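You operate a simulated robot arm through the tools that you are given. There is no shell and no other tool. Be economical: measure what you need, move in short steps, check, and stop when the job is done.

You run a simulated robot arm. Do the job below in one go: nothing can be reset, and whatever is moved stays where it is left.

JOB
Press the ring of the tube in the slide to depth 2, then to depth 6.
Fine: lock the slide under the green press first; at the end leave it free and pulled out, the tube in it, the depth at 6.

It is judged by the outcome, as a careful person would: the job done as asked, and still so three seconds after it is handed in. It fails if anything else is knocked over, pushed out of place, dropped, spilled or broken.

ROBOT AND FRAMES
A 6-joint arm with a fingered hand, on a carriage that runs on a rail from [-4, -1077] to [4, 1063] (x, y) and turns from -119 to 214 degrees about z. Base frame: it is fixed where the carriage stands at the start and does not move with it; the origin is on the floor, on the carriage's upright axis, x ahead of it, y to its left, z up. Lengths are in mm, angles in degrees, forces in N, time in s.
Its first joint turns from -166.0 to 166.0 degrees. Places, roughly: depth knob [600, 800, 900]; grey slide [700, 600, 900]; slide seat [700, 600, 900]; yellow handle [600, 700, 900]. Payload 4 kg.
The TCP is the grasp point between the finger pads, 26 mm short of the fingertips. In the tool frame z runs along the fingers and y along their closing line. The gripper opens to 132 mm. The gripper's body begins 73 mm behind the TCP. The gripper is a hand of 4 fingers: y runs from the thumb to the fingers, the wrist lies at [0, 0, -239] in the tool frame, and closing takes about 1.5 s.
Orientation is that of the tool frame in the base frame, as [roll, pitch, yaw] about the fixed x, y, z axes, in that order (R = Rz(yaw) Ry(pitch) Rx(roll)). With the fingers straight down and closing along the base's y, the tool's x points along the base's -x, its y along +y and its z along -z.

CONTROLS
- The arm moves only by the tool step_arm. Its argument "series" is a list of rows, each a list of 3 entries, a list of its own where there are three numbers: the opening, from 0 (shut) to 1 (fully open), then the shift along the tool's x, y, z in mm, then the turn, a rotation vector about the tool's x, y, z in degrees. In form: [[fingers, [x, y, z], [rx, ry, rz]], ...]. A call has 1 to 20 rows; each row shifts and turns the commanded pose from where the row before left it, along the tool's axes as they then stand. Rows are played at 5 a second. More than 50 mm and 8.6 degrees between two rows, or a gripper value outside its range, and nothing of the call is played. Where a pose cannot be reached the arm comes as near as it can. A force on the tool above 40 N (or 10 N above the force at the start of the call, whichever is more), or a blocked arm, ends the call early, and 0.2 s more pass. The fingers move at their own pace (about 45 mm/s each) and stop on an object; they squeeze with about 31 N. The grip force told is the motor's: it shows also when the fingers shut on nothing. Time passes only in rows, and 0.2 s behind the last, so rows that do not move let the fingers close. It gives the time, the measured TCP pose, the force on the tool (base axes), the opening and the grip force at its end, in the units of the frame above (readings bear some noise), with the torque about the TCP (base axes, N m) and any sound that the robot's microphone picked up.
- Cameras (640 x 400 px; columns grow to the right, rows downward): "scene" is now at [277.6, 238.3, 1418.4]; the picture's right is [0.54, -0.84, 0.00], its down [-0.47, -0.30, -0.83] and it looks along [0.70, 0.45, -0.56] (base axes); focal length 249 px, centre (320, 200). "wrist" rides on the gripper at [68, 2, -97] in the tool frame; the picture's right is [-0.03, 1.00, 0.00], its down [-0.82, -0.02, -0.58] and it looks along [-0.58, -0.01, 0.82] (tool axes); focal length 270 px, centre (320, 200). There is no depth. A picture from a camera that has moved, and an enlarged one, comes with that camera's place and axes in the base frame and with its lens.
- grab_frame(camera): a new picture of that camera. No time passes.
- lift_body(by): slides the trunk up (or, below 0, down) by that many mm; the arm and the scene camera ride with it, the base frame stays. It gives what a move gives, with no picture.
- steer(legs): drives the robot by 1 to 6 legs, each [ahead, left, turn to the left] in mm, mm and degrees, along the robot's own axes; the way and the turn of a leg run together, so that a leg with both is an arc; at most 1500 mm and 180 degrees a leg. The arm and the cameras ride along, it lands a little off, and it stops where it bumps. It keeps to its track: a leg is cut to what the track allows. It gives what a move gives.
- grasp_type(shape): the hand has 4 fingers and takes this shape, open, in about a second: jaw (thumb against the fingers, like two jaws); tri (thumb and two fingers); tip (a fingertip pinch); poke (one finger out to press); point (the index stretched); flat (the hand flat); cup (the hand cupped); fist (a fist). The gripper value then closes the fingers along that shape, each until it touches; the sizes above hold for jaw. It gives what a move gives, with no picture.
- turn_head(pan, tilt): turns the head with the scene camera to pan (to the left, within 143 degrees either way) and tilt (down, from -29 to 69), counted from straight ahead of the robot. It gives what a move gives.
- inspect(camera, box): a new picture of the part [left, top, right, bottom] of that camera's present view, enlarged. No time passes.
- job_done(): hands the job in; it is judged then, once.

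Go step by step. Nothing tells you exact positions but the pictures and the camera data: compare them with the known pose of the tool, close in by small moves and look again before you grip or let go. The budget is 120 turns and 90 pictures, counting those below and the enlarged ones. Unless the task says otherwise, let go and move clear before handing in, and close with one line.

The tools are called after "Request:" as a command line: name --argument value ..., lists and objects as JSON in quotes. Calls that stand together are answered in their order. step_arm: Moves the arm, as the interface text tells. Its arguments: {"type":"object","properties":{"series":{"type":"array"}},"required":["series"]} The other tools are called the same way: lift_body (by) slides the trunk up or down; grasp_type (shape) gives the hand a shape; steer (legs) drives the base; turn_head (pan, tilt) turns the head that bears the scene camera; grab_frame (camera) takes a picture; inspect (camera, box) takes an enlarged picture of a part of a camera's view; job_done () hands the job in.

At the start:

```text
clock: 0.0
eef_pos: [391.6, 374.8, 1233.8]
ee_rot: [179.9, 0.1, -180.0]
contact_force: [0.1, 0.6, 0.4]
wrist_torque: [-0.02, -0.02, 0.01]
finger_gap: 131.7
gripper_force: 0.0
shape: jaw
trunk travel left (down, up): [-425.0, 203.0]
robot x, y, heading: [-4.4, -1.0, -0.2]
head pan, tilt: [32.6, 33.8]
```

scene: 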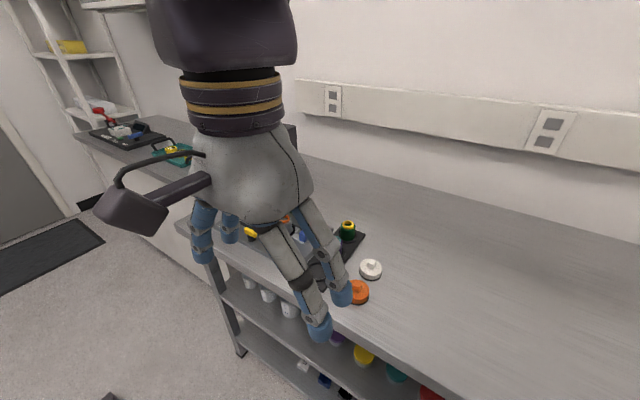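
wrist: 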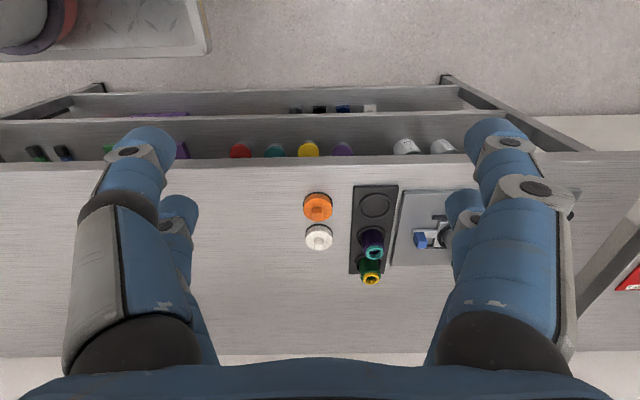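

The hand blocks most of the scene view; I see a press device on the bench under it. I take enlarged looks first.

Request:
inspect --camera "wrist" --box '[280, 130, 520, 290]'

Request:
inspect --camera "scene" --box '[60, 80, 220, 180]'

```text
2.50 times, centred on (400, 210) of wrist
camera zoom: at [321.6, 375.2, 1329.4], right [0.03, 1.0, 0.0], down [0.82, -0.02, 0.58], along [0.58, -0.01, -0.82], focal length 676 px, centre (120, 175)
```

zoom: 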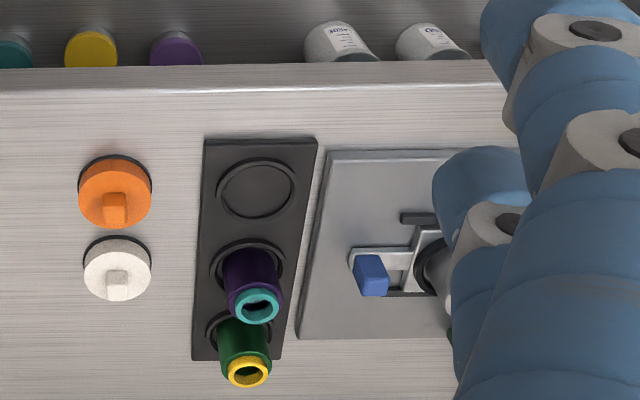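

```text
4.00 times, centred on (140, 130) of scene
camera zoom: at [277.6, 238.3, 1418.4], right [0.54, -0.84, 0.0], down [-0.47, -0.3, -0.83], along [0.7, 0.45, -0.56], focal length 998 px, centre (1040, 480)
```

zoom: 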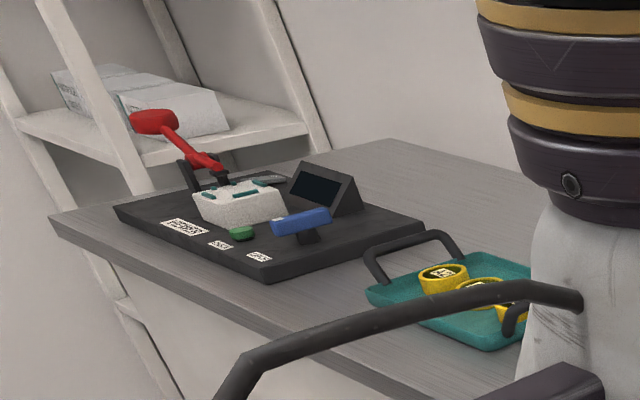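

The press stands to the left (+y), partly hidden by the hand. I move the hand to -y to clear the view.

Request:
step_arm --series '[[1, [0, -50, 0], [0, 0, 0]], [1, [0, -50, 0], [0, 0, 0]], [1, [0, -50, 0], [0, 0, 0]], [1, [0, -50, 0], [0, 0, 0]], [1, [0, -50, 0], [0, 0, 0]], [1, [0, -50, 0], [0, 0, 0]], [1, [0, -50, 0], [0, 0, 0]]]'

Request:
grab_frame --camera "scene"

```text
clock: 1.6
eef_pos: [387.5, 22.1, 1236.1]
ee_rot: [-180.0, -0.1, 180.0]
contact_force: [-0.4, -0.2, 0.2]
wrist_torque: [0.02, 0.02, 0.0]
finger_gap: 131.7
gripper_force: 0.1
shape: jaw
trunk travel left (down, up): [-425.0, 203.0]
robot x, y, heading: [0.8, 0.5, 0.1]
head pan, tilt: [32.6, 33.8]
```

```text
85 pictures are left
camera scene: at [277.8, 238.6, 1418.4], right [0.54, -0.84, 0.0], down [-0.47, -0.3, -0.83], along [0.7, 0.45, -0.56], focal length 249 px, centre (320, 200)
```

scene: 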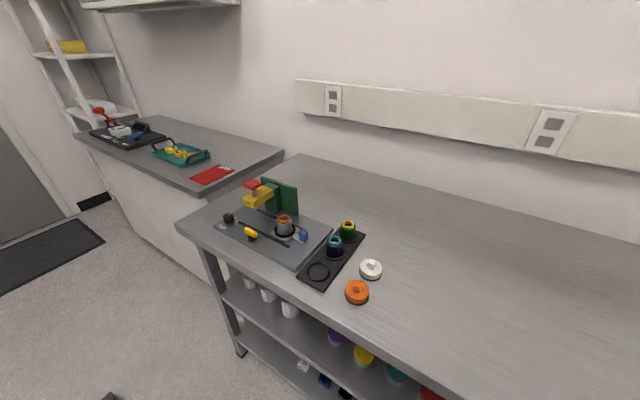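

Request:
inspect --camera "scene" --box '[200, 160, 360, 290]'

Request:
turn_head --pan 43 --tilt 40

```text
3.08 times, centred on (280, 225) of scene
camera zoom: at [277.8, 238.6, 1418.4], right [0.54, -0.84, 0.0], down [-0.47, -0.3, -0.83], along [0.7, 0.45, -0.56], focal length 768 px, centre (443, 123)
```

zoom: 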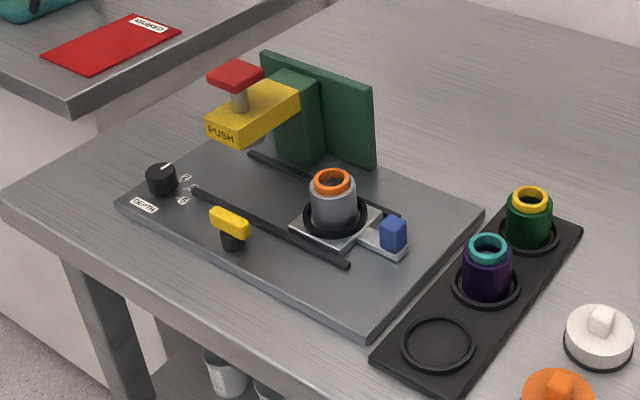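

```text
clock: 2.3
eef_pos: [387.4, 21.9, 1237.8]
ee_rot: [-180.0, -0.1, -179.8]
contact_force: [0.1, -0.6, -0.8]
wrist_torque: [0.0, 0.01, 0.02]
finger_gap: 132.0
gripper_force: 0.3
shape: jaw
trunk travel left (down, up): [-425.0, 203.0]
robot x, y, heading: [-0.9, -3.2, 0.0]
head pan, tilt: [43.0, 40.0]
```

I see the device: depth knob, yellow lock handle, slide with blue grip on rails, press with red push button. I zoom in further for labels.

Request:
grab_frame --camera "scene"

Request:
inspect --camera "scene" --box '[260, 150, 340, 200]'

```text
83 pictures are left
camera scene: at [265.1, 248.5, 1409.1], right [0.68, -0.73, 0.0], down [-0.47, -0.44, -0.77], along [0.56, 0.52, -0.64], focal length 249 px, centre (320, 200)
```

scene: 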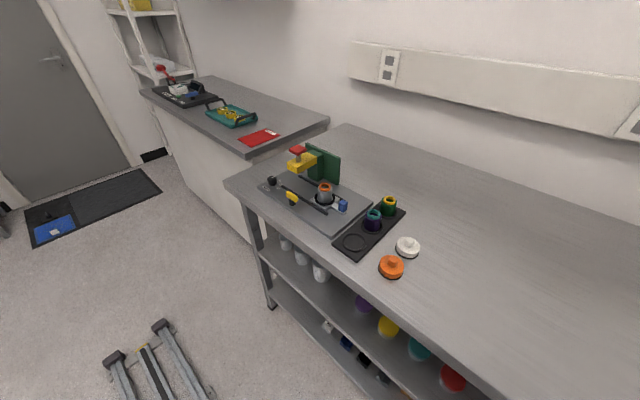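

```text
8.00 times, centred on (300, 175) of scene
camera zoom: at [265.1, 248.5, 1409.1], right [0.68, -0.73, 0.0], down [-0.47, -0.44, -0.77], along [0.56, 0.52, -0.64], focal length 1995 px, centre (480, 400)
```

zoom: 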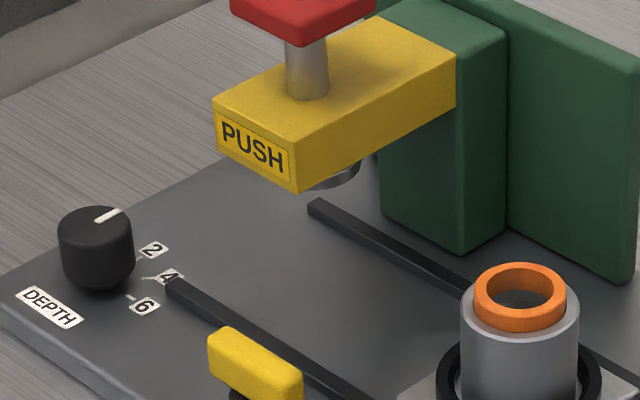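

The frame is aligned: slide axis near x≈709, tube y≈628, press y≈737, knob ≈(644,818), lever ≈(633,707). I drive the carriage left ~480 mm so everything is in easy reach.

Request:
steer --legs '[[0, 480, 0]]'

Request:
turn_head --pan 5 --tilt 42

Request:
grab_frame --camera "scene"

Request:
grab_frame --camera "wrist"

```text
clock: 5.2
eef_pos: [389.5, 501.5, 1238.3]
ee_rot: [180.0, 0.1, 179.9]
contact_force: [0.6, 0.8, -0.2]
wrist_torque: [0.02, 0.0, -0.02]
finger_gap: 131.8
gripper_force: 0.0
shape: jaw
trunk travel left (down, up): [-425.0, 203.0]
robot x, y, heading: [3.1, 479.0, 0.1]
head pan, tilt: [43.0, 40.0]
```

```text
clock: 6.2
eef_pos: [390.0, 501.3, 1238.3]
ee_rot: [-180.0, 0.0, 179.9]
contact_force: [0.2, -0.1, -0.3]
wrist_torque: [-0.01, 0.0, 0.02]
finger_gap: 132.1
gripper_force: 0.0
shape: jaw
trunk travel left (down, up): [-425.0, 203.0]
robot x, y, heading: [1.7, 477.9, 0.0]
head pan, tilt: [5.0, 42.0]
```

```text
81 pictures are left
camera scene: at [288.4, 677.1, 1406.1], right [0.09, -1.0, 0.0], down [-0.67, -0.06, -0.74], along [0.74, 0.06, -0.67], focal length 249 px, centre (320, 200)
```

scene: 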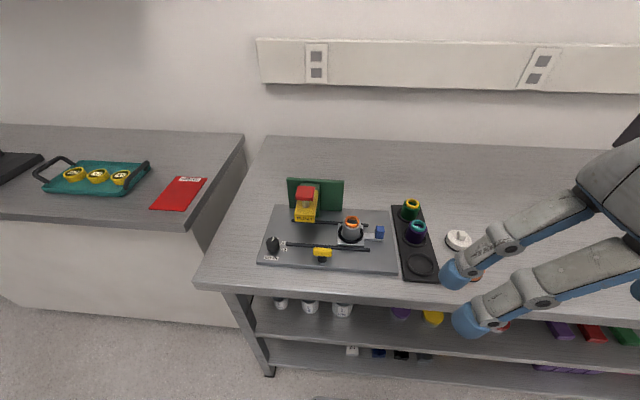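

```text
80 pictures are left
camera wrist: at [320.9, 502.5, 1333.8], right [0.03, 1.0, 0.0], down [0.82, -0.02, 0.58], along [0.58, -0.02, -0.82], focal length 270 px, centre (320, 200)
```

wrist: 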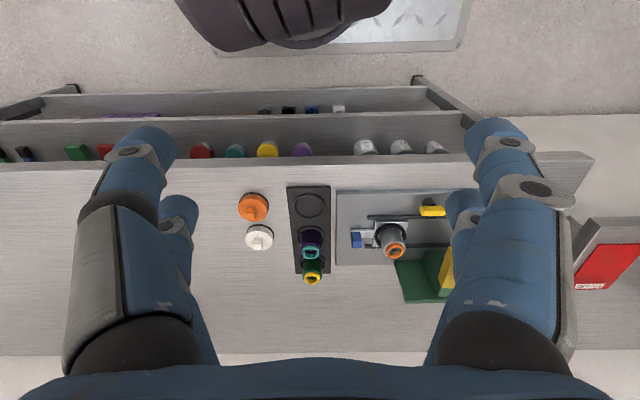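

The scene camera now has a clear view of the whole device. I zoom in on it.

Request:
inspect --camera "scene" --box '[250, 170, 410, 280]'

Request:
inspect --camera "scene" --box '[255, 225, 345, 275]'

```text
3.64 times, centred on (330, 225) of scene
camera zoom: at [288.4, 677.1, 1406.1], right [0.09, -1.0, 0.0], down [-0.67, -0.06, -0.74], along [0.74, 0.06, -0.67], focal length 907 px, centre (284, 109)
```

zoom: 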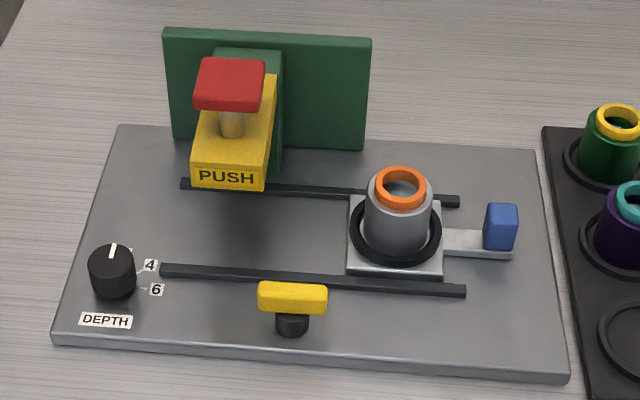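

```text
7.11 times, centred on (300, 250) of scene
camera zoom: at [288.4, 677.1, 1406.1], right [0.09, -1.0, 0.0], down [-0.67, -0.06, -0.74], along [0.74, 0.06, -0.67], focal length 1774 px, centre (462, -156)
```

zoom: 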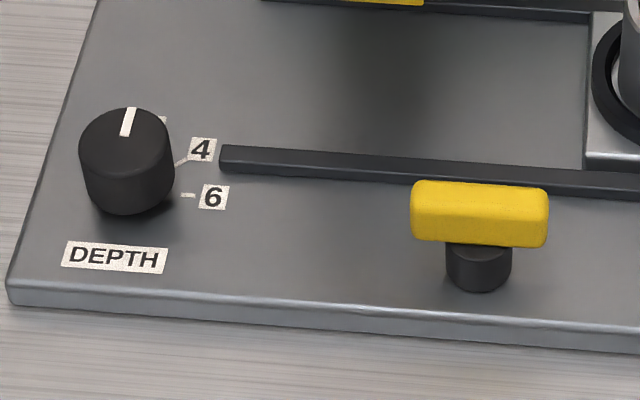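

Triangulated: plate top z≈916, tube ring (700,634,971), blue grip (698,564,940), red button top (700,743,1050), lever (633,707), knob (646,818) with 2 at +x, 4 at 45°, 6 at −y; pointer appears at 2. Next: turn the hand so it closes along x and go above the blue grip.

Request:
step_arm --series '[[1, [0, 0, 0], [0, 0, -8]], [1, [0, 0, 0], [0, 0, -8]], [1, [0, 0, 0], [0, 0, -8]], [1, [0, 0, 0], [0, 0, -8]], [1, [0, 0, 0], [0, 0, -8]], [1, [0, 0, 0], [0, 0, -8]], [1, [0, 0, 0], [0, 0, -8]], [1, [0, 0, 0], [0, 0, -8]], [1, [0, 0, 0], [0, 0, -8]], [1, [0, 0, 0], [0, 0, -8]], [1, [0, 0, 0], [0, 0, -8]], [1, [0, 0, 0], [0, 0, -2]], [0.7, [0, -50, 0], [0, 0, 0]], [0.7, [0, -50, 0], [0, 0, 0]], [0.7, [0, -50, 0], [0, 0, 0]], [0.7, [0, -50, 0], [0, 0, 0]]]'

```text
clock: 9.6
eef_pos: [586.4, 516.2, 1238.4]
ee_rot: [-179.9, -0.3, -90.2]
contact_force: [-0.3, 0.3, 1.2]
wrist_torque: [-0.02, -0.04, 0.01]
finger_gap: 92.8
gripper_force: 0.1
shape: jaw
out of reach, approached as far as the arm can: row 14, 15, 16
trunk travel left (down, up): [-425.0, 203.0]
robot x, y, heading: [2.6, 479.5, 0.1]
head pan, tilt: [5.0, 42.0]
```

The wrist is too high for that reach; I lower the trunk by 150 mm (hand is over free bench area).

Request:
lift_body --by -150

Request:
step_arm --series '[[0.7, [0, -30, 0], [0, 0, 0]], [0.7, [0, -30, 0], [0, 0, 0]], [0.7, [0, -30, 0], [0, 0, 0]]]'

Request:
grab_frame --camera "wrist"

```text
clock: 11.4
eef_pos: [587.7, 521.3, 1086.9]
ee_rot: [179.9, 0.0, -90.1]
contact_force: [0.7, -0.1, 0.5]
wrist_torque: [-0.04, 0.0, -0.01]
finger_gap: 92.9
gripper_force: 0.2
shape: jaw
trunk travel left (down, up): [-275.0, 353.0]
robot x, y, heading: [2.9, 480.3, -0.0]
head pan, tilt: [5.0, 42.0]
```

```text
clock: 12.2
eef_pos: [676.3, 522.2, 1088.3]
ee_rot: [-179.9, -0.2, -90.3]
contact_force: [0.8, -0.5, 0.2]
wrist_torque: [0.01, -0.06, 0.01]
finger_gap: 92.7
gripper_force: 0.1
shape: jaw
out of reach, approached as far as the arm can: row 3
trunk travel left (down, up): [-275.0, 353.0]
robot x, y, heading: [4.5, 482.5, -0.1]
head pan, tilt: [5.0, 42.0]
```

```text
77 pictures are left
camera wrist: at [673.7, 454.5, 1183.6], right [-1.0, 0.03, 0.0], down [0.03, 0.82, 0.57], along [0.02, 0.57, -0.82], focal length 270 px, centre (320, 200)
```

wrist: 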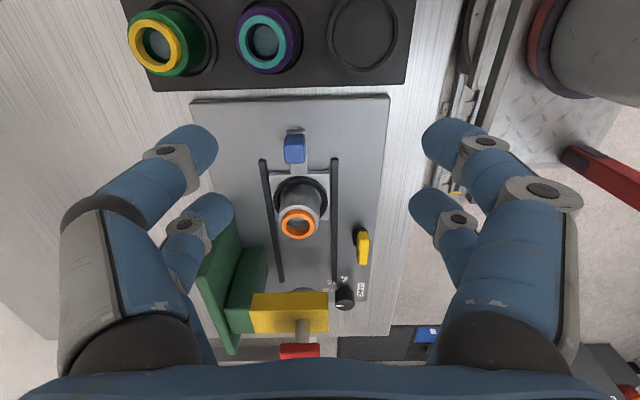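

The blue grip computes to about (701,561). I move over it and lower the trunk some more to come into better reach.

Request:
step_arm --series '[[0.7, [-38, 0, 0], [0, 0, 0]]]'

Request:
lift_body --by -80

Request:
step_arm --series '[[0.7, [0, -20, 0], [0, 0, 0]]]'

Request:
grab_frame --camera "wrist"

Request:
grab_frame --camera "scene"

```text
clock: 12.6
eef_pos: [676.2, 561.5, 1085.4]
ee_rot: [-180.0, 0.0, -90.1]
contact_force: [0.8, 0.0, 0.0]
wrist_torque: [-0.01, -0.02, -0.01]
finger_gap: 92.6
gripper_force: 0.0
shape: jaw
trunk travel left (down, up): [-275.0, 353.0]
robot x, y, heading: [-0.1, 480.4, -0.1]
head pan, tilt: [5.0, 42.0]
```

```text
clock: 13.7
eef_pos: [677.1, 563.0, 1007.7]
ee_rot: [-179.9, 0.0, -90.0]
contact_force: [-0.6, -0.4, -0.3]
wrist_torque: [-0.04, 0.0, 0.03]
finger_gap: 92.7
gripper_force: 0.1
shape: jaw
trunk travel left (down, up): [-195.0, 433.0]
robot x, y, heading: [6.6, 476.7, -0.0]
head pan, tilt: [5.0, 42.0]
```

```text
clock: 14.1
eef_pos: [696.7, 561.9, 1007.6]
ee_rot: [180.0, -0.1, -90.0]
contact_force: [0.1, 0.5, 0.3]
wrist_torque: [-0.03, -0.01, -0.01]
finger_gap: 92.8
gripper_force: 0.1
shape: jaw
trunk travel left (down, up): [-195.0, 433.0]
robot x, y, heading: [2.2, 482.6, -0.3]
head pan, tilt: [5.0, 42.0]
```

```text
76 pictures are left
camera wrist: at [694.6, 492.8, 1103.5], right [-1.0, 0.03, 0.0], down [0.02, 0.82, 0.58], along [0.02, 0.58, -0.82], focal length 270 px, centre (320, 200)
```

wrist: 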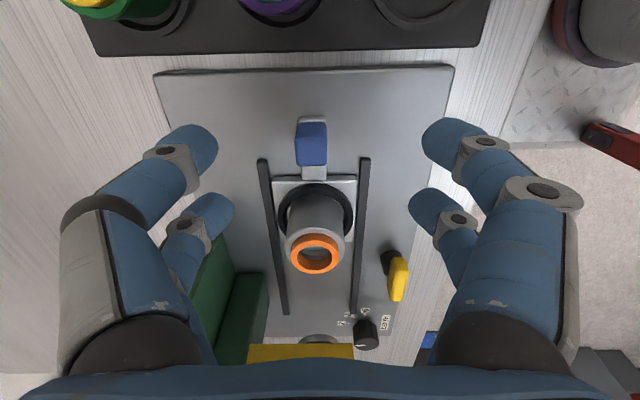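

```text
75 pictures are left
camera scene: at [335.1, 677.0, 1177.3], right [0.09, -1.0, 0.0], down [-0.67, -0.06, -0.74], along [0.74, 0.06, -0.67], focal length 249 px, centre (320, 200)
```

scene: 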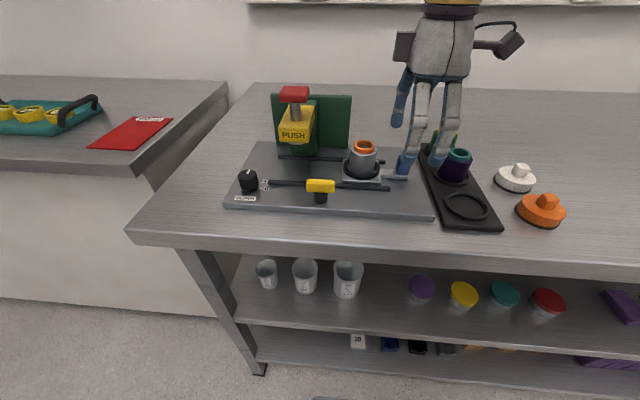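

Each side has two fingers, about ±19 mm along y, so I use the inner finger pair on the blue grip with the hand at y≈545. I shift and go down in two steps, then check.

Request:
step_arm --series '[[0.55, [17, -5, 0], [0, 0, 0]], [0.55, [0, 0, 20], [0, 0, 0]], [0.55, [0, 0, 15], [0, 0, 0]]]'

Request:
grab_frame --camera "wrist"

Request:
inspect --camera "scene" --box '[340, 80, 500, 220]'

```text
clock: 14.9
eef_pos: [699.7, 545.0, 973.0]
ee_rot: [-180.0, 0.1, -90.0]
contact_force: [-0.7, 0.1, -0.2]
wrist_torque: [-0.02, -0.03, 0.01]
finger_gap: 73.2
gripper_force: 0.1
shape: jaw
trunk travel left (down, up): [-195.0, 433.0]
robot x, y, heading: [-1.6, 476.1, -0.2]
head pan, tilt: [5.0, 42.0]
```

```text
74 pictures are left
camera wrist: at [698.7, 476.1, 1068.9], right [-1.0, 0.03, 0.0], down [0.02, 0.82, 0.58], along [0.02, 0.58, -0.82], focal length 270 px, centre (320, 200)
```

wrist: 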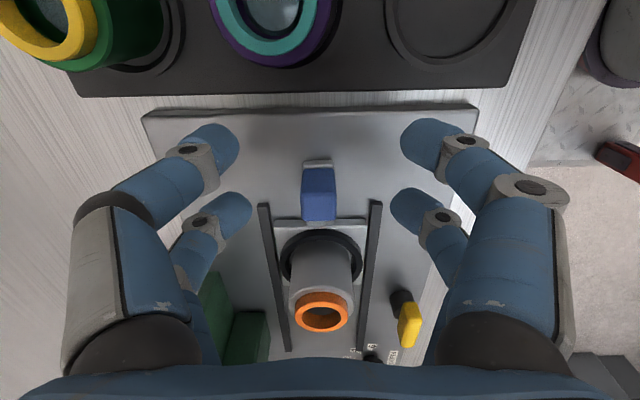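

```text
2.86 times, centred on (420, 150) of scene
camera zoom: at [335.2, 677.0, 1177.2], right [0.09, -1.0, 0.0], down [-0.67, -0.06, -0.74], along [0.74, 0.06, -0.67], focal length 713 px, centre (34, 343)
```

zoom: 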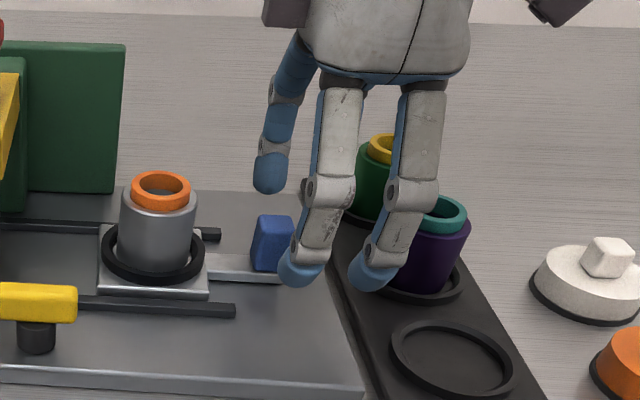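

The inner pair lines up with the blue grip. I lower 26 mm and close.

Request:
step_arm --series '[[0.55, [0, -1, 13], [0, 0, 0]], [0.55, [0, -1, 13], [0, 0, 0]]]'

Request:
grab_frame --camera "wrist"

```text
clock: 15.5
eef_pos: [703.2, 545.3, 946.4]
ee_rot: [-179.9, 0.0, -90.1]
contact_force: [0.4, 0.8, -0.3]
wrist_torque: [0.04, -0.02, 0.0]
finger_gap: 73.4
gripper_force: 0.0
shape: jaw
trunk travel left (down, up): [-195.0, 433.0]
robot x, y, heading: [3.1, 481.5, 0.1]
head pan, tilt: [5.0, 42.0]
```

```text
72 pictures are left
camera wrist: at [701.2, 476.6, 1043.3], right [-1.0, 0.03, 0.0], down [0.02, 0.82, 0.58], along [0.02, 0.58, -0.82], focal length 270 px, centre (320, 200)
```

wrist: 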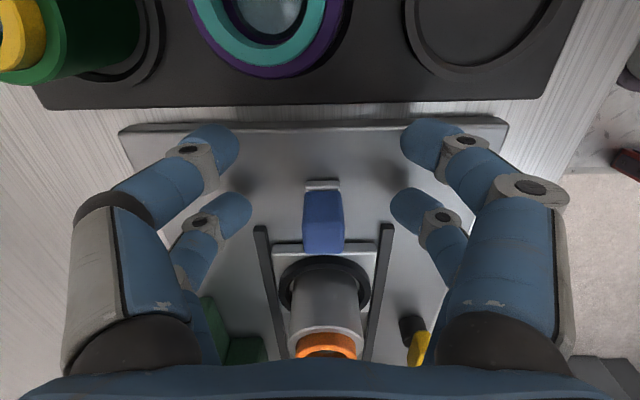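

Closing on the grip now.

Request:
step_arm --series '[[0.1, [0, 0, 0], [0, 0, 0]], [0.1, [0, 0, 0], [0, 0, 0]], [0.1, [0, 0, 0], [0, 0, 0]], [0.1, [0, 0, 0], [0, 0, 0]], [0.1, [0, 0, 0], [0, 0, 0]], [0.1, [0, 0, 0], [0, 0, 0]]]'

Request:
grab_frame --camera "wrist"

```text
clock: 16.9
eef_pos: [703.1, 545.0, 948.2]
ee_rot: [180.0, 0.0, -90.0]
contact_force: [-1.5, -0.3, 0.6]
wrist_torque: [0.03, 0.06, 0.01]
finger_gap: 14.1
gripper_force: 0.0
shape: jaw
trunk travel left (down, up): [-195.0, 433.0]
robot x, y, heading: [1.3, 480.9, -0.1]
head pan, tilt: [5.0, 42.0]
```

```text
71 pictures are left
camera wrist: at [701.2, 476.6, 1043.5], right [-1.0, 0.03, 0.0], down [0.02, 0.82, 0.58], along [0.02, 0.58, -0.82], focal length 270 px, centre (320, 200)
```

wrist: 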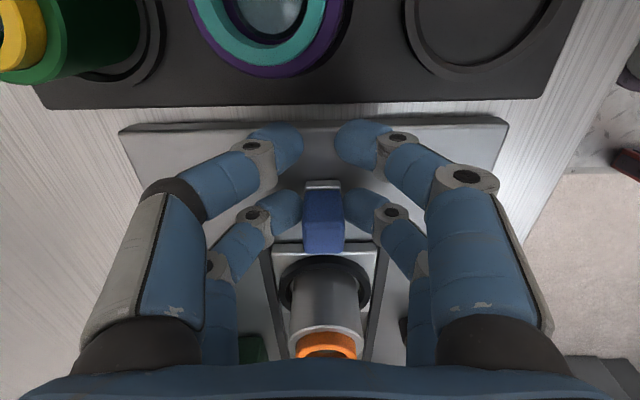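

The inner pair sits at the grip; I close to 0 for a firm hold, then push the slide a bit.

Request:
step_arm --series '[[0, [0, 0, 0], [0, 0, 0]], [0, [0, 0, 0], [0, 0, 0]], [0, [0, 0, 0], [0, 0, 0]]]'

Request:
step_arm --series '[[0, [-10, 0, 0], [0, 0, 0]], [0, [-10, 0, 0], [0, 0, 0]]]'

Request:
grab_frame --camera "wrist"

```text
clock: 17.7
eef_pos: [704.3, 546.1, 947.5]
ee_rot: [180.0, -0.1, -90.1]
contact_force: [0.1, -0.3, -4.8]
wrist_torque: [-0.11, 0.02, -0.01]
finger_gap: 0.1
gripper_force: 30.6
shape: jaw
trunk travel left (down, up): [-195.0, 433.0]
robot x, y, heading: [0.5, 479.6, -0.1]
head pan, tilt: [5.0, 42.0]
```

```text
clock: 18.3
eef_pos: [705.4, 566.7, 948.8]
ee_rot: [-179.9, 0.0, -90.1]
contact_force: [-1.1, 0.2, -8.1]
wrist_torque: [-0.17, 0.01, -0.02]
finger_gap: 0.1
gripper_force: 30.8
shape: jaw
trunk travel left (down, up): [-195.0, 433.0]
robot x, y, heading: [5.1, 482.1, -0.1]
head pan, tilt: [5.0, 42.0]
```

```text
70 pictures are left
camera wrist: at [701.3, 497.0, 1043.3], right [-1.0, 0.03, 0.0], down [0.02, 0.82, 0.58], along [0.02, 0.58, -0.82], focal length 270 px, centre (320, 200)
```

wrist: 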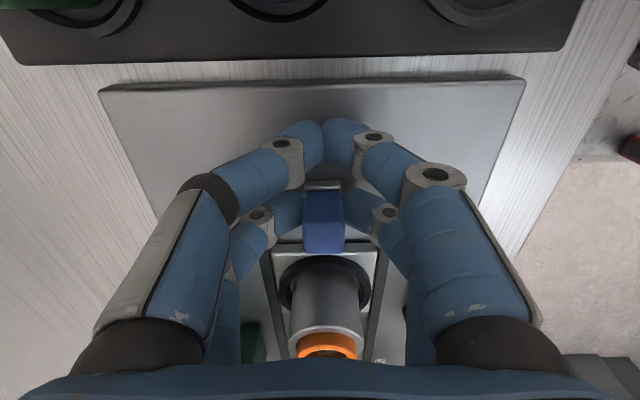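

The slide follows the hand. I carry on toward the press in small rows.

Request:
step_arm --series '[[0, [-10, 0, 0], [0, 0, 0]], [0, [-10, 0, 0], [0, 0, 0]], [0, [-10, 0, 0], [0, 0, 0]], [0, [-10, 0, 0], [0, 0, 0]], [0, [-10, 0, 0], [0, 0, 0]], [0, [-10, 0, 0], [0, 0, 0]], [0, [-10, 0, 0], [0, 0, 0]]]'

Request:
grab_frame --camera "wrist"

Request:
inspect --camera "scene" --box '[220, 60, 420, 220]'

```text
clock: 19.9
eef_pos: [703.4, 636.4, 946.4]
ee_rot: [-180.0, 0.0, -90.1]
contact_force: [0.0, -0.3, -5.1]
wrist_torque: [-0.1, 0.01, 0.01]
finger_gap: 0.0
gripper_force: 31.0
shape: jaw
trunk travel left (down, up): [-195.0, 433.0]
robot x, y, heading: [1.2, 481.0, -0.5]
head pan, tilt: [5.0, 42.0]
```

```text
69 pictures are left
camera wrist: at [701.5, 567.6, 1042.9], right [-1.0, 0.03, 0.0], down [0.02, 0.82, 0.58], along [0.01, 0.58, -0.82], focal length 270 px, centre (320, 200)
```

wrist: 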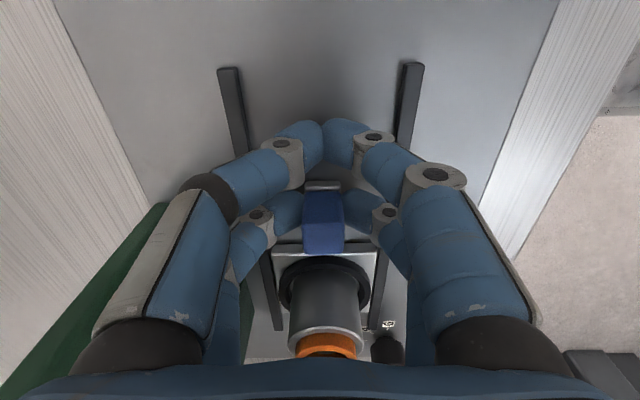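

```text
2.50 times, centred on (320, 140) of scene
camera zoom: at [335.3, 677.0, 1177.2], right [0.09, -1.0, 0.0], down [-0.67, -0.06, -0.74], along [0.74, 0.06, -0.67], focal length 624 px, centre (320, 350)
```

zoom: 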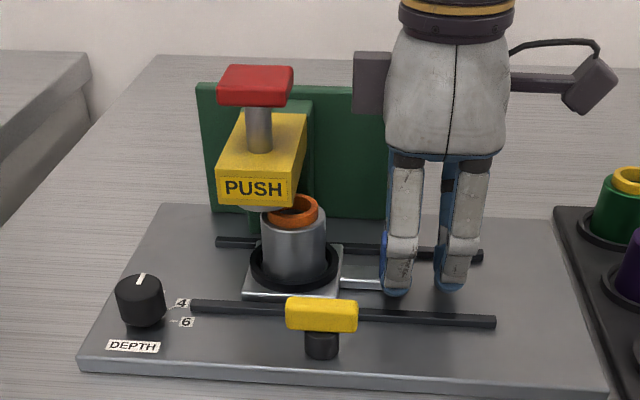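

About 90 mm done; the ring is nearly under the ram and the hand still has clearance to the press. I continue in small steps to the stop.

Request:
step_arm --series '[[0, [-5, 0, 0], [0, 0, 0]], [0, [-5, 0, 0], [0, 0, 0]], [0, [-4, 0, 0], [0, 0, 0]]]'

Request:
inspect --camera "scene" --box '[220, 60, 420, 220]'

```text
clock: 20.7
eef_pos: [703.8, 650.4, 946.5]
ee_rot: [180.0, 0.0, -90.2]
contact_force: [-1.4, 1.7, -3.3]
wrist_torque: [-0.03, 0.05, 0.03]
finger_gap: 0.0
gripper_force: 30.9
shape: jaw
trunk travel left (down, up): [-195.0, 433.0]
robot x, y, heading: [1.0, 477.6, 0.1]
head pan, tilt: [5.0, 42.0]
```

```text
2.50 times, centred on (320, 140) of scene
camera zoom: at [335.3, 677.1, 1177.2], right [0.09, -1.0, 0.0], down [-0.67, -0.06, -0.74], along [0.74, 0.06, -0.67], focal length 624 px, centre (320, 350)
```

zoom: 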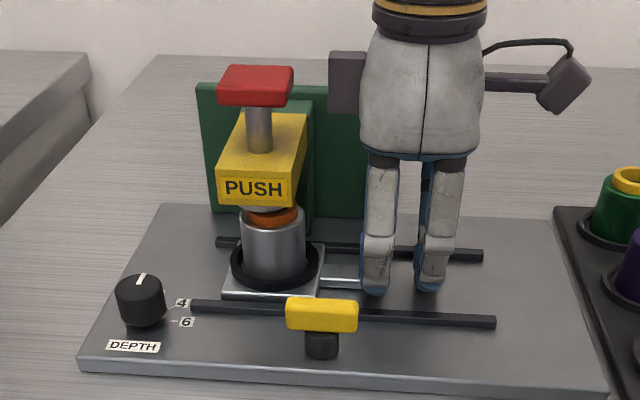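

Almost aligned; a few more mm until I feel the stop.

Request:
step_arm --series '[[0, [-3, 0, 0], [0, 0, 0]], [0, [-3, 0, 0], [0, 0, 0]], [0, [-2, 0, 0], [0, 0, 0]]]'

Request:
inspect --camera "scene" --box '[220, 60, 420, 220]'

```text
clock: 21.5
eef_pos: [703.6, 655.9, 946.1]
ee_rot: [179.9, -0.1, -90.2]
contact_force: [-2.7, -12.4, -2.5]
wrist_torque: [-0.26, 0.05, 0.05]
finger_gap: 0.0
gripper_force: 31.3
shape: jaw
trunk travel left (down, up): [-195.0, 433.0]
robot x, y, heading: [2.1, 480.5, -0.1]
head pan, tilt: [5.0, 42.0]
```

```text
2.50 times, centred on (320, 140) of scene
camera zoom: at [335.4, 676.1, 1177.3], right [0.08, -1.0, 0.0], down [-0.67, -0.06, -0.74], along [0.74, 0.06, -0.67], focal length 624 px, centre (320, 350)
```

zoom: 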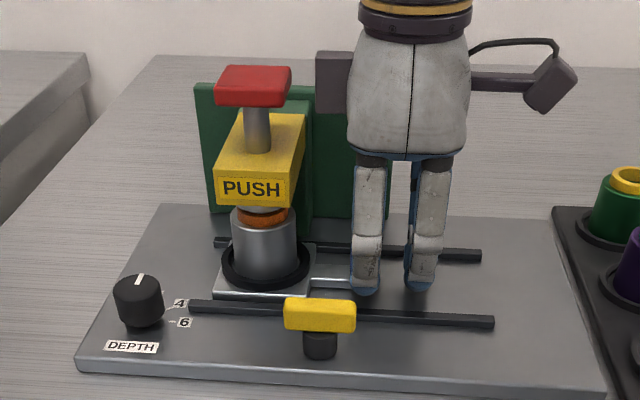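

The stop is felt (−12 N) at about 110 mm of travel. I open, rise, and back away to −y.

Request:
step_arm --series '[[0.4, [0, 0, 0], [0, 0, 0]], [0.4, [0, 0, 0], [0, 0, 0]], [0.4, [0, 0, 0], [0, 0, 0]], [0.4, [0, 0, 0], [0, 0, 0]], [0.4, [0, 0, 0], [0, 0, 0]], [0.4, [0, 0, -25], [0, 0, 0]], [0.4, [0, 0, -25], [0, 0, 0]], [0.4, [40, 0, -25], [0, 0, 0]], [0.4, [40, 0, -10], [0, 0, 0]]]'

Request:
inspect --camera "scene" --box '[220, 60, 420, 220]'

Request:
grab_frame --camera "wrist"

```text
clock: 23.5
eef_pos: [706.4, 579.4, 1035.4]
ee_rot: [179.9, 0.0, -90.2]
contact_force: [0.0, 0.5, 0.3]
wrist_torque: [0.02, 0.03, 0.04]
finger_gap: 52.4
gripper_force: 0.2
shape: jaw
trunk travel left (down, up): [-195.0, 433.0]
robot x, y, heading: [5.4, 480.6, -0.3]
head pan, tilt: [5.0, 42.0]
```

```text
2.50 times, centred on (320, 140) of scene
camera zoom: at [335.3, 677.2, 1177.2], right [0.09, -1.0, 0.0], down [-0.67, -0.06, -0.74], along [0.74, 0.06, -0.67], focal length 624 px, centre (320, 350)
```

zoom: 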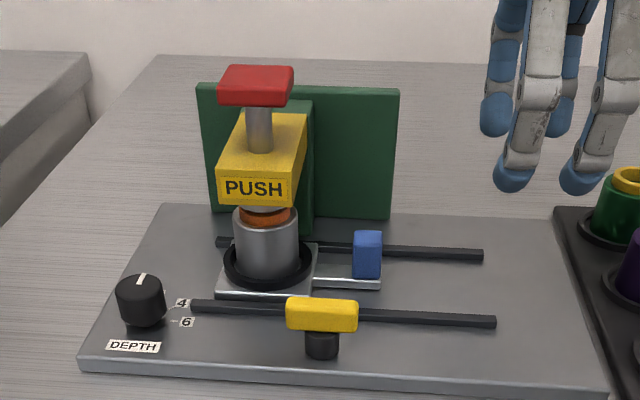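

```text
64 pictures are left
camera wrist: at [703.7, 510.2, 1132.1], right [-1.0, 0.03, 0.0], down [0.02, 0.82, 0.58], along [0.02, 0.58, -0.82], focal length 270 px, centre (320, 200)
```

wrist: 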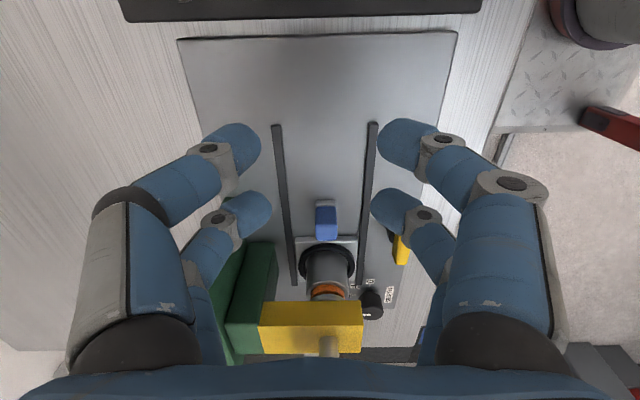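

The slide is home under the ram. The lever bar is at ≈(628,700,941), lying along y; gripping it would crowd the press, so I'll push it around with one finger. I set the poke shape and look at it.

Request:
grasp_type --shape "poke"

Request:
step_arm --series '[[0, [0, 40, -10], [0, 0, 0]], [0, [0, 40, -10], [0, 0, 0]], [0, [0, 0, 0], [0, 0, 0]], [0, [0, 0, 0], [0, 0, 0]]]'

Request:
grab_frame --camera "wrist"

Request:
grab_frame --camera "scene"

```text
clock: 24.4
eef_pos: [706.8, 579.7, 1036.1]
ee_rot: [179.9, 0.1, -90.2]
contact_force: [-0.6, -0.1, 1.4]
wrist_torque: [0.02, 0.01, 0.01]
finger_gap: 0.0
gripper_force: 0.2
shape: poke
trunk travel left (down, up): [-195.0, 433.0]
robot x, y, heading: [1.8, 481.3, -0.0]
head pan, tilt: [5.0, 42.0]
```

```text
clock: 25.4
eef_pos: [623.1, 580.1, 1053.2]
ee_rot: [-180.0, 0.0, -90.1]
contact_force: [-0.1, -0.8, -0.3]
wrist_torque: [0.02, 0.04, 0.04]
finger_gap: 0.1
gripper_force: 24.1
shape: jaw
trunk travel left (down, up): [-195.0, 433.0]
robot x, y, heading: [4.8, 481.3, 0.1]
head pan, tilt: [5.0, 42.0]
```

```text
63 pictures are left
camera wrist: at [620.9, 510.6, 1149.1], right [-1.0, 0.03, 0.0], down [0.02, 0.82, 0.58], along [0.02, 0.58, -0.82], focal length 270 px, centre (320, 200)
```

wrist: 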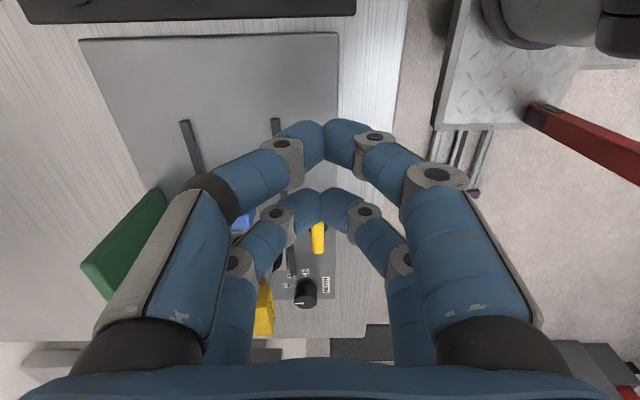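

```text
62 pictures are left
camera scene: at [335.2, 677.0, 1177.2], right [0.09, -1.0, 0.0], down [-0.67, -0.06, -0.74], along [0.74, 0.06, -0.67], focal length 249 px, centre (320, 200)
```

scene: 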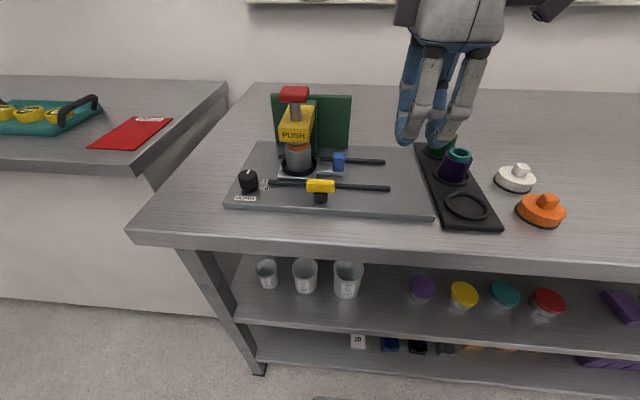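

Value 0 brought the hand back to a shut jaw. I set poke again and keep the value at 1.

Request:
grasp_type --shape "poke"

Request:
grab_frame --camera "wrist"

Request:
step_arm --series '[[1, [0, 0, -2], [0, 0, 0]], [1, [0, 0, 0], [0, 0, 0]]]'

Request:
grab_frame --camera "scene"

```text
clock: 26.3
eef_pos: [623.1, 578.8, 1053.6]
ee_rot: [180.0, 0.1, -90.1]
contact_force: [-0.1, 0.8, 0.1]
wrist_torque: [0.01, 0.03, -0.01]
finger_gap: 0.2
gripper_force: 0.0
shape: poke
trunk travel left (down, up): [-195.0, 433.0]
robot x, y, heading: [-0.2, 480.9, 0.1]
head pan, tilt: [5.0, 42.0]
```

```text
61 pictures are left
camera wrist: at [621.1, 510.6, 1149.1], right [-1.0, 0.03, 0.0], down [0.02, 0.82, 0.58], along [0.02, 0.58, -0.82], focal length 270 px, centre (320, 200)
```

wrist: 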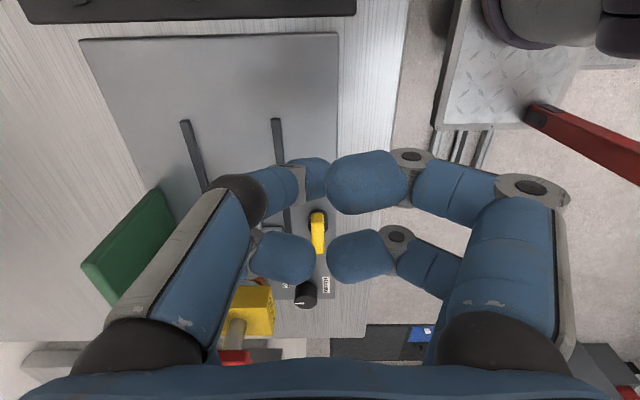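

```text
clock: 26.9
eef_pos: [623.8, 578.5, 1052.5]
ee_rot: [-179.9, 0.0, -90.1]
contact_force: [-0.5, -0.2, 0.5]
wrist_torque: [0.03, 0.0, -0.02]
finger_gap: 0.0
gripper_force: 0.0
shape: poke
trunk travel left (down, up): [-195.0, 433.0]
robot x, y, heading: [1.6, 479.7, -0.1]
head pan, tilt: [5.0, 42.0]
```

```text
60 pictures are left
camera scene: at [335.2, 677.0, 1177.2], right [0.09, -1.0, 0.0], down [-0.67, -0.06, -0.74], along [0.74, 0.06, -0.67], focal length 249 px, centre (320, 200)
```

scene: 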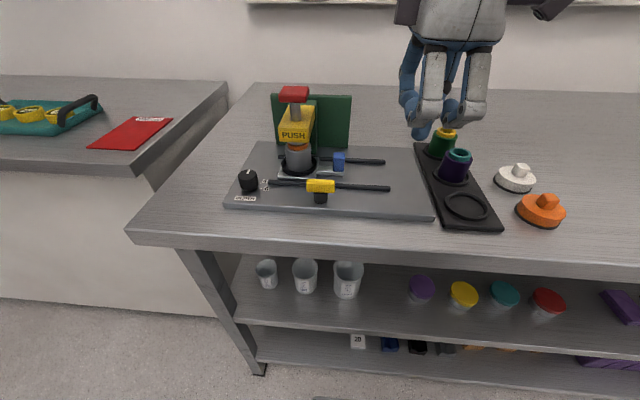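

One finger stays extended. I look closer at its tip position.

Request:
inspect --camera "scene" --box '[370, 0, 530, 150]'

Request:
inspect --camera "wrist" --box '[200, 120, 480, 310]'

```text
2.67 times, centred on (450, 75) of scene
camera zoom: at [335.2, 677.0, 1177.2], right [0.09, -1.0, 0.0], down [-0.67, -0.06, -0.74], along [0.74, 0.06, -0.67], focal length 665 px, centre (-27, 533)
```

zoom: 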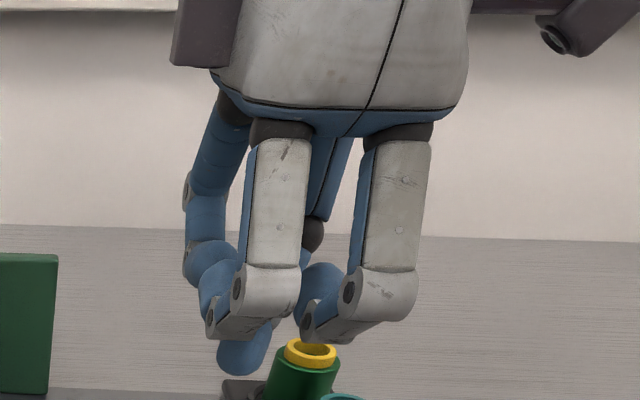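

```text
2.11 times, centred on (340, 215) of wrist
camera zoom: at [621.3, 509.9, 1150.0], right [-1.0, 0.03, 0.0], down [0.02, 0.82, 0.58], along [0.02, 0.58, -0.82], focal length 569 px, centre (278, 168)
```

zoom: 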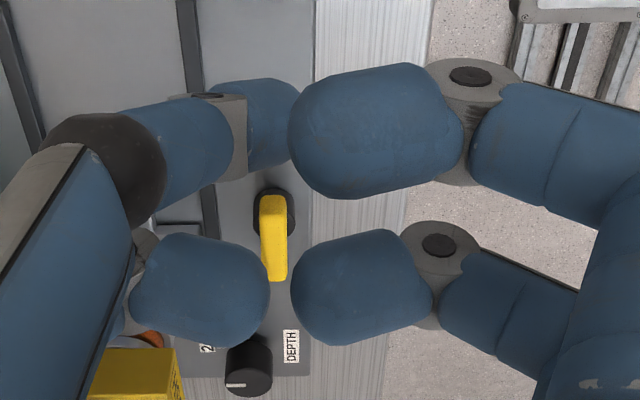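

The poke finger barely stands proud of the others. I try "point".

Request:
grasp_type --shape "point"

Request:
inspect --camera "scene" --box '[370, 0, 530, 150]'

Request:
grab_frame --camera "wrist"

```text
clock: 27.8
eef_pos: [623.5, 578.1, 1053.4]
ee_rot: [179.9, 0.0, -90.1]
contact_force: [0.3, -0.6, 0.1]
wrist_torque: [-0.02, -0.02, 0.04]
finger_gap: 0.1
gripper_force: 0.1
shape: point
trunk travel left (down, up): [-195.0, 433.0]
robot x, y, heading: [1.8, 480.6, -0.0]
head pan, tilt: [5.0, 42.0]
```

```text
2.67 times, centred on (450, 75) of scene
camera zoom: at [335.2, 677.0, 1177.2], right [0.09, -1.0, 0.0], down [-0.67, -0.06, -0.74], along [0.74, 0.06, -0.67], focal length 665 px, centre (-27, 533)
```

zoom: 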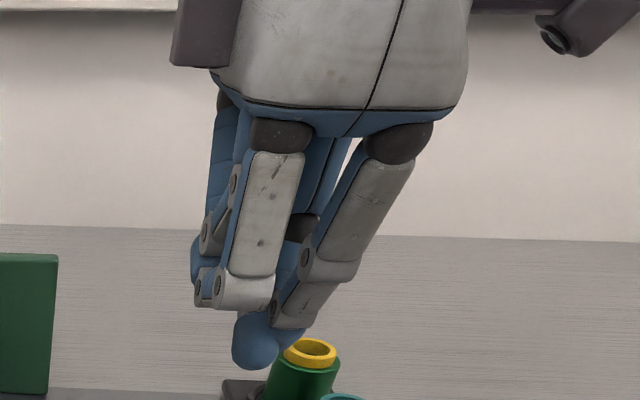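

```text
56 pictures are left
camera wrist: at [621.3, 510.0, 1150.0], right [-1.0, 0.03, 0.0], down [0.02, 0.82, 0.58], along [0.02, 0.58, -0.82], focal length 270 px, centre (320, 200)
```

wrist: 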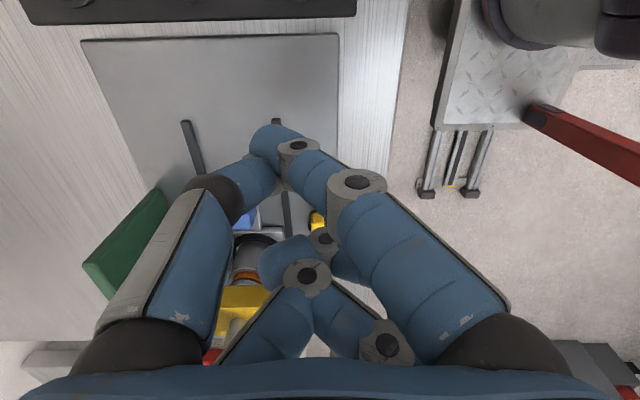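

"Point" isn't suitable either. I return to jaw: the inner finger pair can hold the −y end of the lever bar while the hand orbits around the lever axis. I move to above that.

Request:
grasp_type --shape "jaw"

Request:
step_arm --series '[[0.32, [-40, 0, 0], [0, 0, 0]], [0.32, [-43, -4.5, 0], [0, 0, 0]], [0.32, [0, 0, 30], [0, 0, 0]], [0.32, [0, 0, 20], [0, 0, 0]], [0.32, [0, 0, 15], [0, 0, 0]], [0.32, [0, 0, 0], [0, 0, 0]]]'

Request:
grab_frame --camera "wrist"

Request:
inspect --camera "scene" --box '[220, 60, 420, 220]'

```text
clock: 28.7
eef_pos: [623.6, 578.4, 1053.9]
ee_rot: [-180.0, 0.0, -90.2]
contact_force: [0.0, -0.5, 0.8]
wrist_torque: [0.02, -0.01, 0.03]
finger_gap: 132.0
gripper_force: 0.0
shape: jaw
trunk travel left (down, up): [-195.0, 433.0]
robot x, y, heading: [6.2, 480.8, -0.2]
head pan, tilt: [5.0, 42.0]
```

```text
clock: 30.1
eef_pos: [628.4, 660.3, 988.4]
ee_rot: [-180.0, 0.0, -90.1]
contact_force: [-1.0, 0.0, 0.0]
wrist_torque: [-0.03, -0.01, 0.0]
finger_gap: 42.4
gripper_force: 0.0
shape: jaw
trunk travel left (down, up): [-195.0, 433.0]
robot x, y, heading: [2.6, 472.4, -0.3]
head pan, tilt: [5.0, 42.0]
```

```text
55 pictures are left
camera wrist: at [626.8, 590.6, 1084.5], right [-1.0, 0.03, 0.0], down [0.02, 0.82, 0.58], along [0.02, 0.58, -0.82], focal length 270 px, centre (320, 200)
```

wrist: 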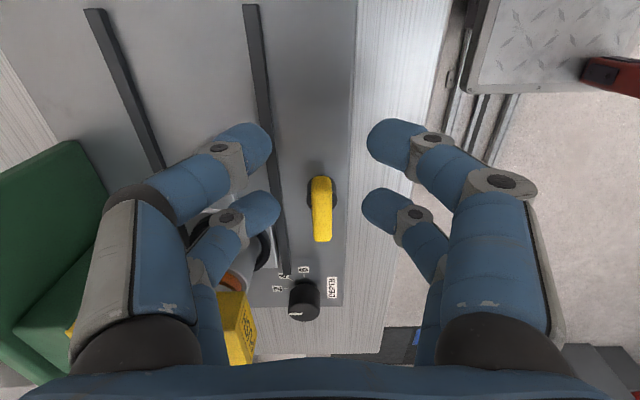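

```text
2.50 times, centred on (320, 140) of scene
camera zoom: at [335.2, 677.0, 1177.2], right [0.09, -1.0, 0.0], down [-0.67, -0.06, -0.74], along [0.74, 0.06, -0.67], focal length 624 px, centre (320, 350)
```

zoom: 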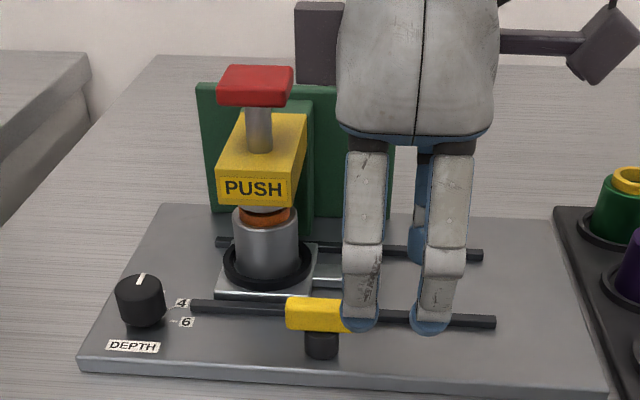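

The inner pair lines up with the bar's −y end (bar spans y≈671–722, x≈628). I lower and close on it.

Request:
step_arm --series '[[0.32, [0, 0, 20], [0, 0, 0]], [0.32, [0, 0, 18], [0, 0, 0]], [0, [0, 0, 0], [0, 0, 0]], [0, [0, 0, 0], [0, 0, 0]], [0, [0, 0, 0], [0, 0, 0]], [0, [0, 0, 0], [0, 0, 0]], [0, [0, 0, 0], [0, 0, 0]]]'

Request:
grab_frame --camera "wrist"

```text
clock: 31.7
eef_pos: [628.1, 660.8, 949.7]
ee_rot: [-180.0, 0.0, -90.2]
contact_force: [0.1, 0.4, -4.9]
wrist_torque: [-0.12, 0.01, 0.0]
finger_gap: 0.2
gripper_force: 30.8
shape: jaw
trunk travel left (down, up): [-195.0, 433.0]
robot x, y, heading: [0.8, 479.8, -0.4]
head pan, tilt: [5.0, 42.0]
```

```text
53 pictures are left
camera wrist: at [626.1, 592.0, 1046.5], right [-1.0, 0.03, 0.0], down [0.02, 0.82, 0.58], along [0.01, 0.58, -0.82], focal length 270 px, centre (320, 200)
```

wrist: 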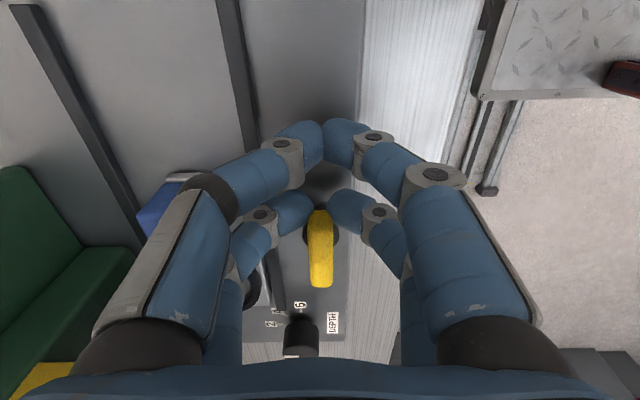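

The pair holds the bar end. I test a clockwise turn: orbit by two 8° rows about the lever axis.

Request:
step_arm --series '[[0, [-0.2, 2.5, 0], [0, 0, 4]], [0, [-0.2, 2.5, 0], [0, 0, 4]], [0, [-0.2, 2.5, 0], [0, 0, 4]]]'

Request:
inspect --camera "scene" --box '[220, 60, 420, 220]'

```text
clock: 32.5
eef_pos: [621.6, 661.4, 952.1]
ee_rot: [-179.9, -0.1, -102.2]
contact_force: [9.4, -6.9, -9.5]
wrist_torque: [-0.24, -0.23, -0.09]
finger_gap: 0.0
gripper_force: 31.3
shape: jaw
trunk travel left (down, up): [-195.0, 433.0]
robot x, y, heading: [3.3, 480.9, -0.0]
head pan, tilt: [5.0, 42.0]
```

```text
2.50 times, centred on (320, 140) of scene
camera zoom: at [335.8, 676.6, 1177.1], right [0.09, -1.0, 0.0], down [-0.67, -0.06, -0.74], along [0.74, 0.06, -0.67], focal length 624 px, centre (320, 350)
```

zoom: 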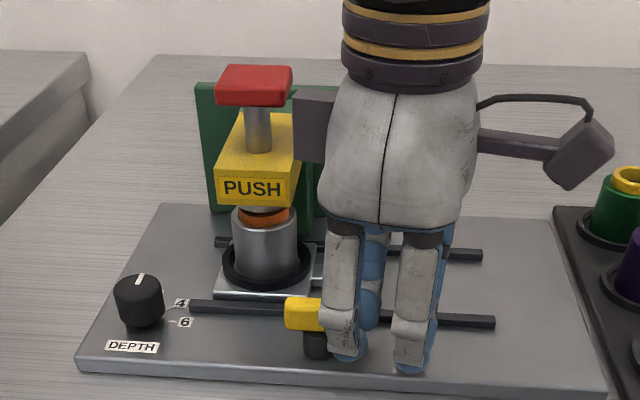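

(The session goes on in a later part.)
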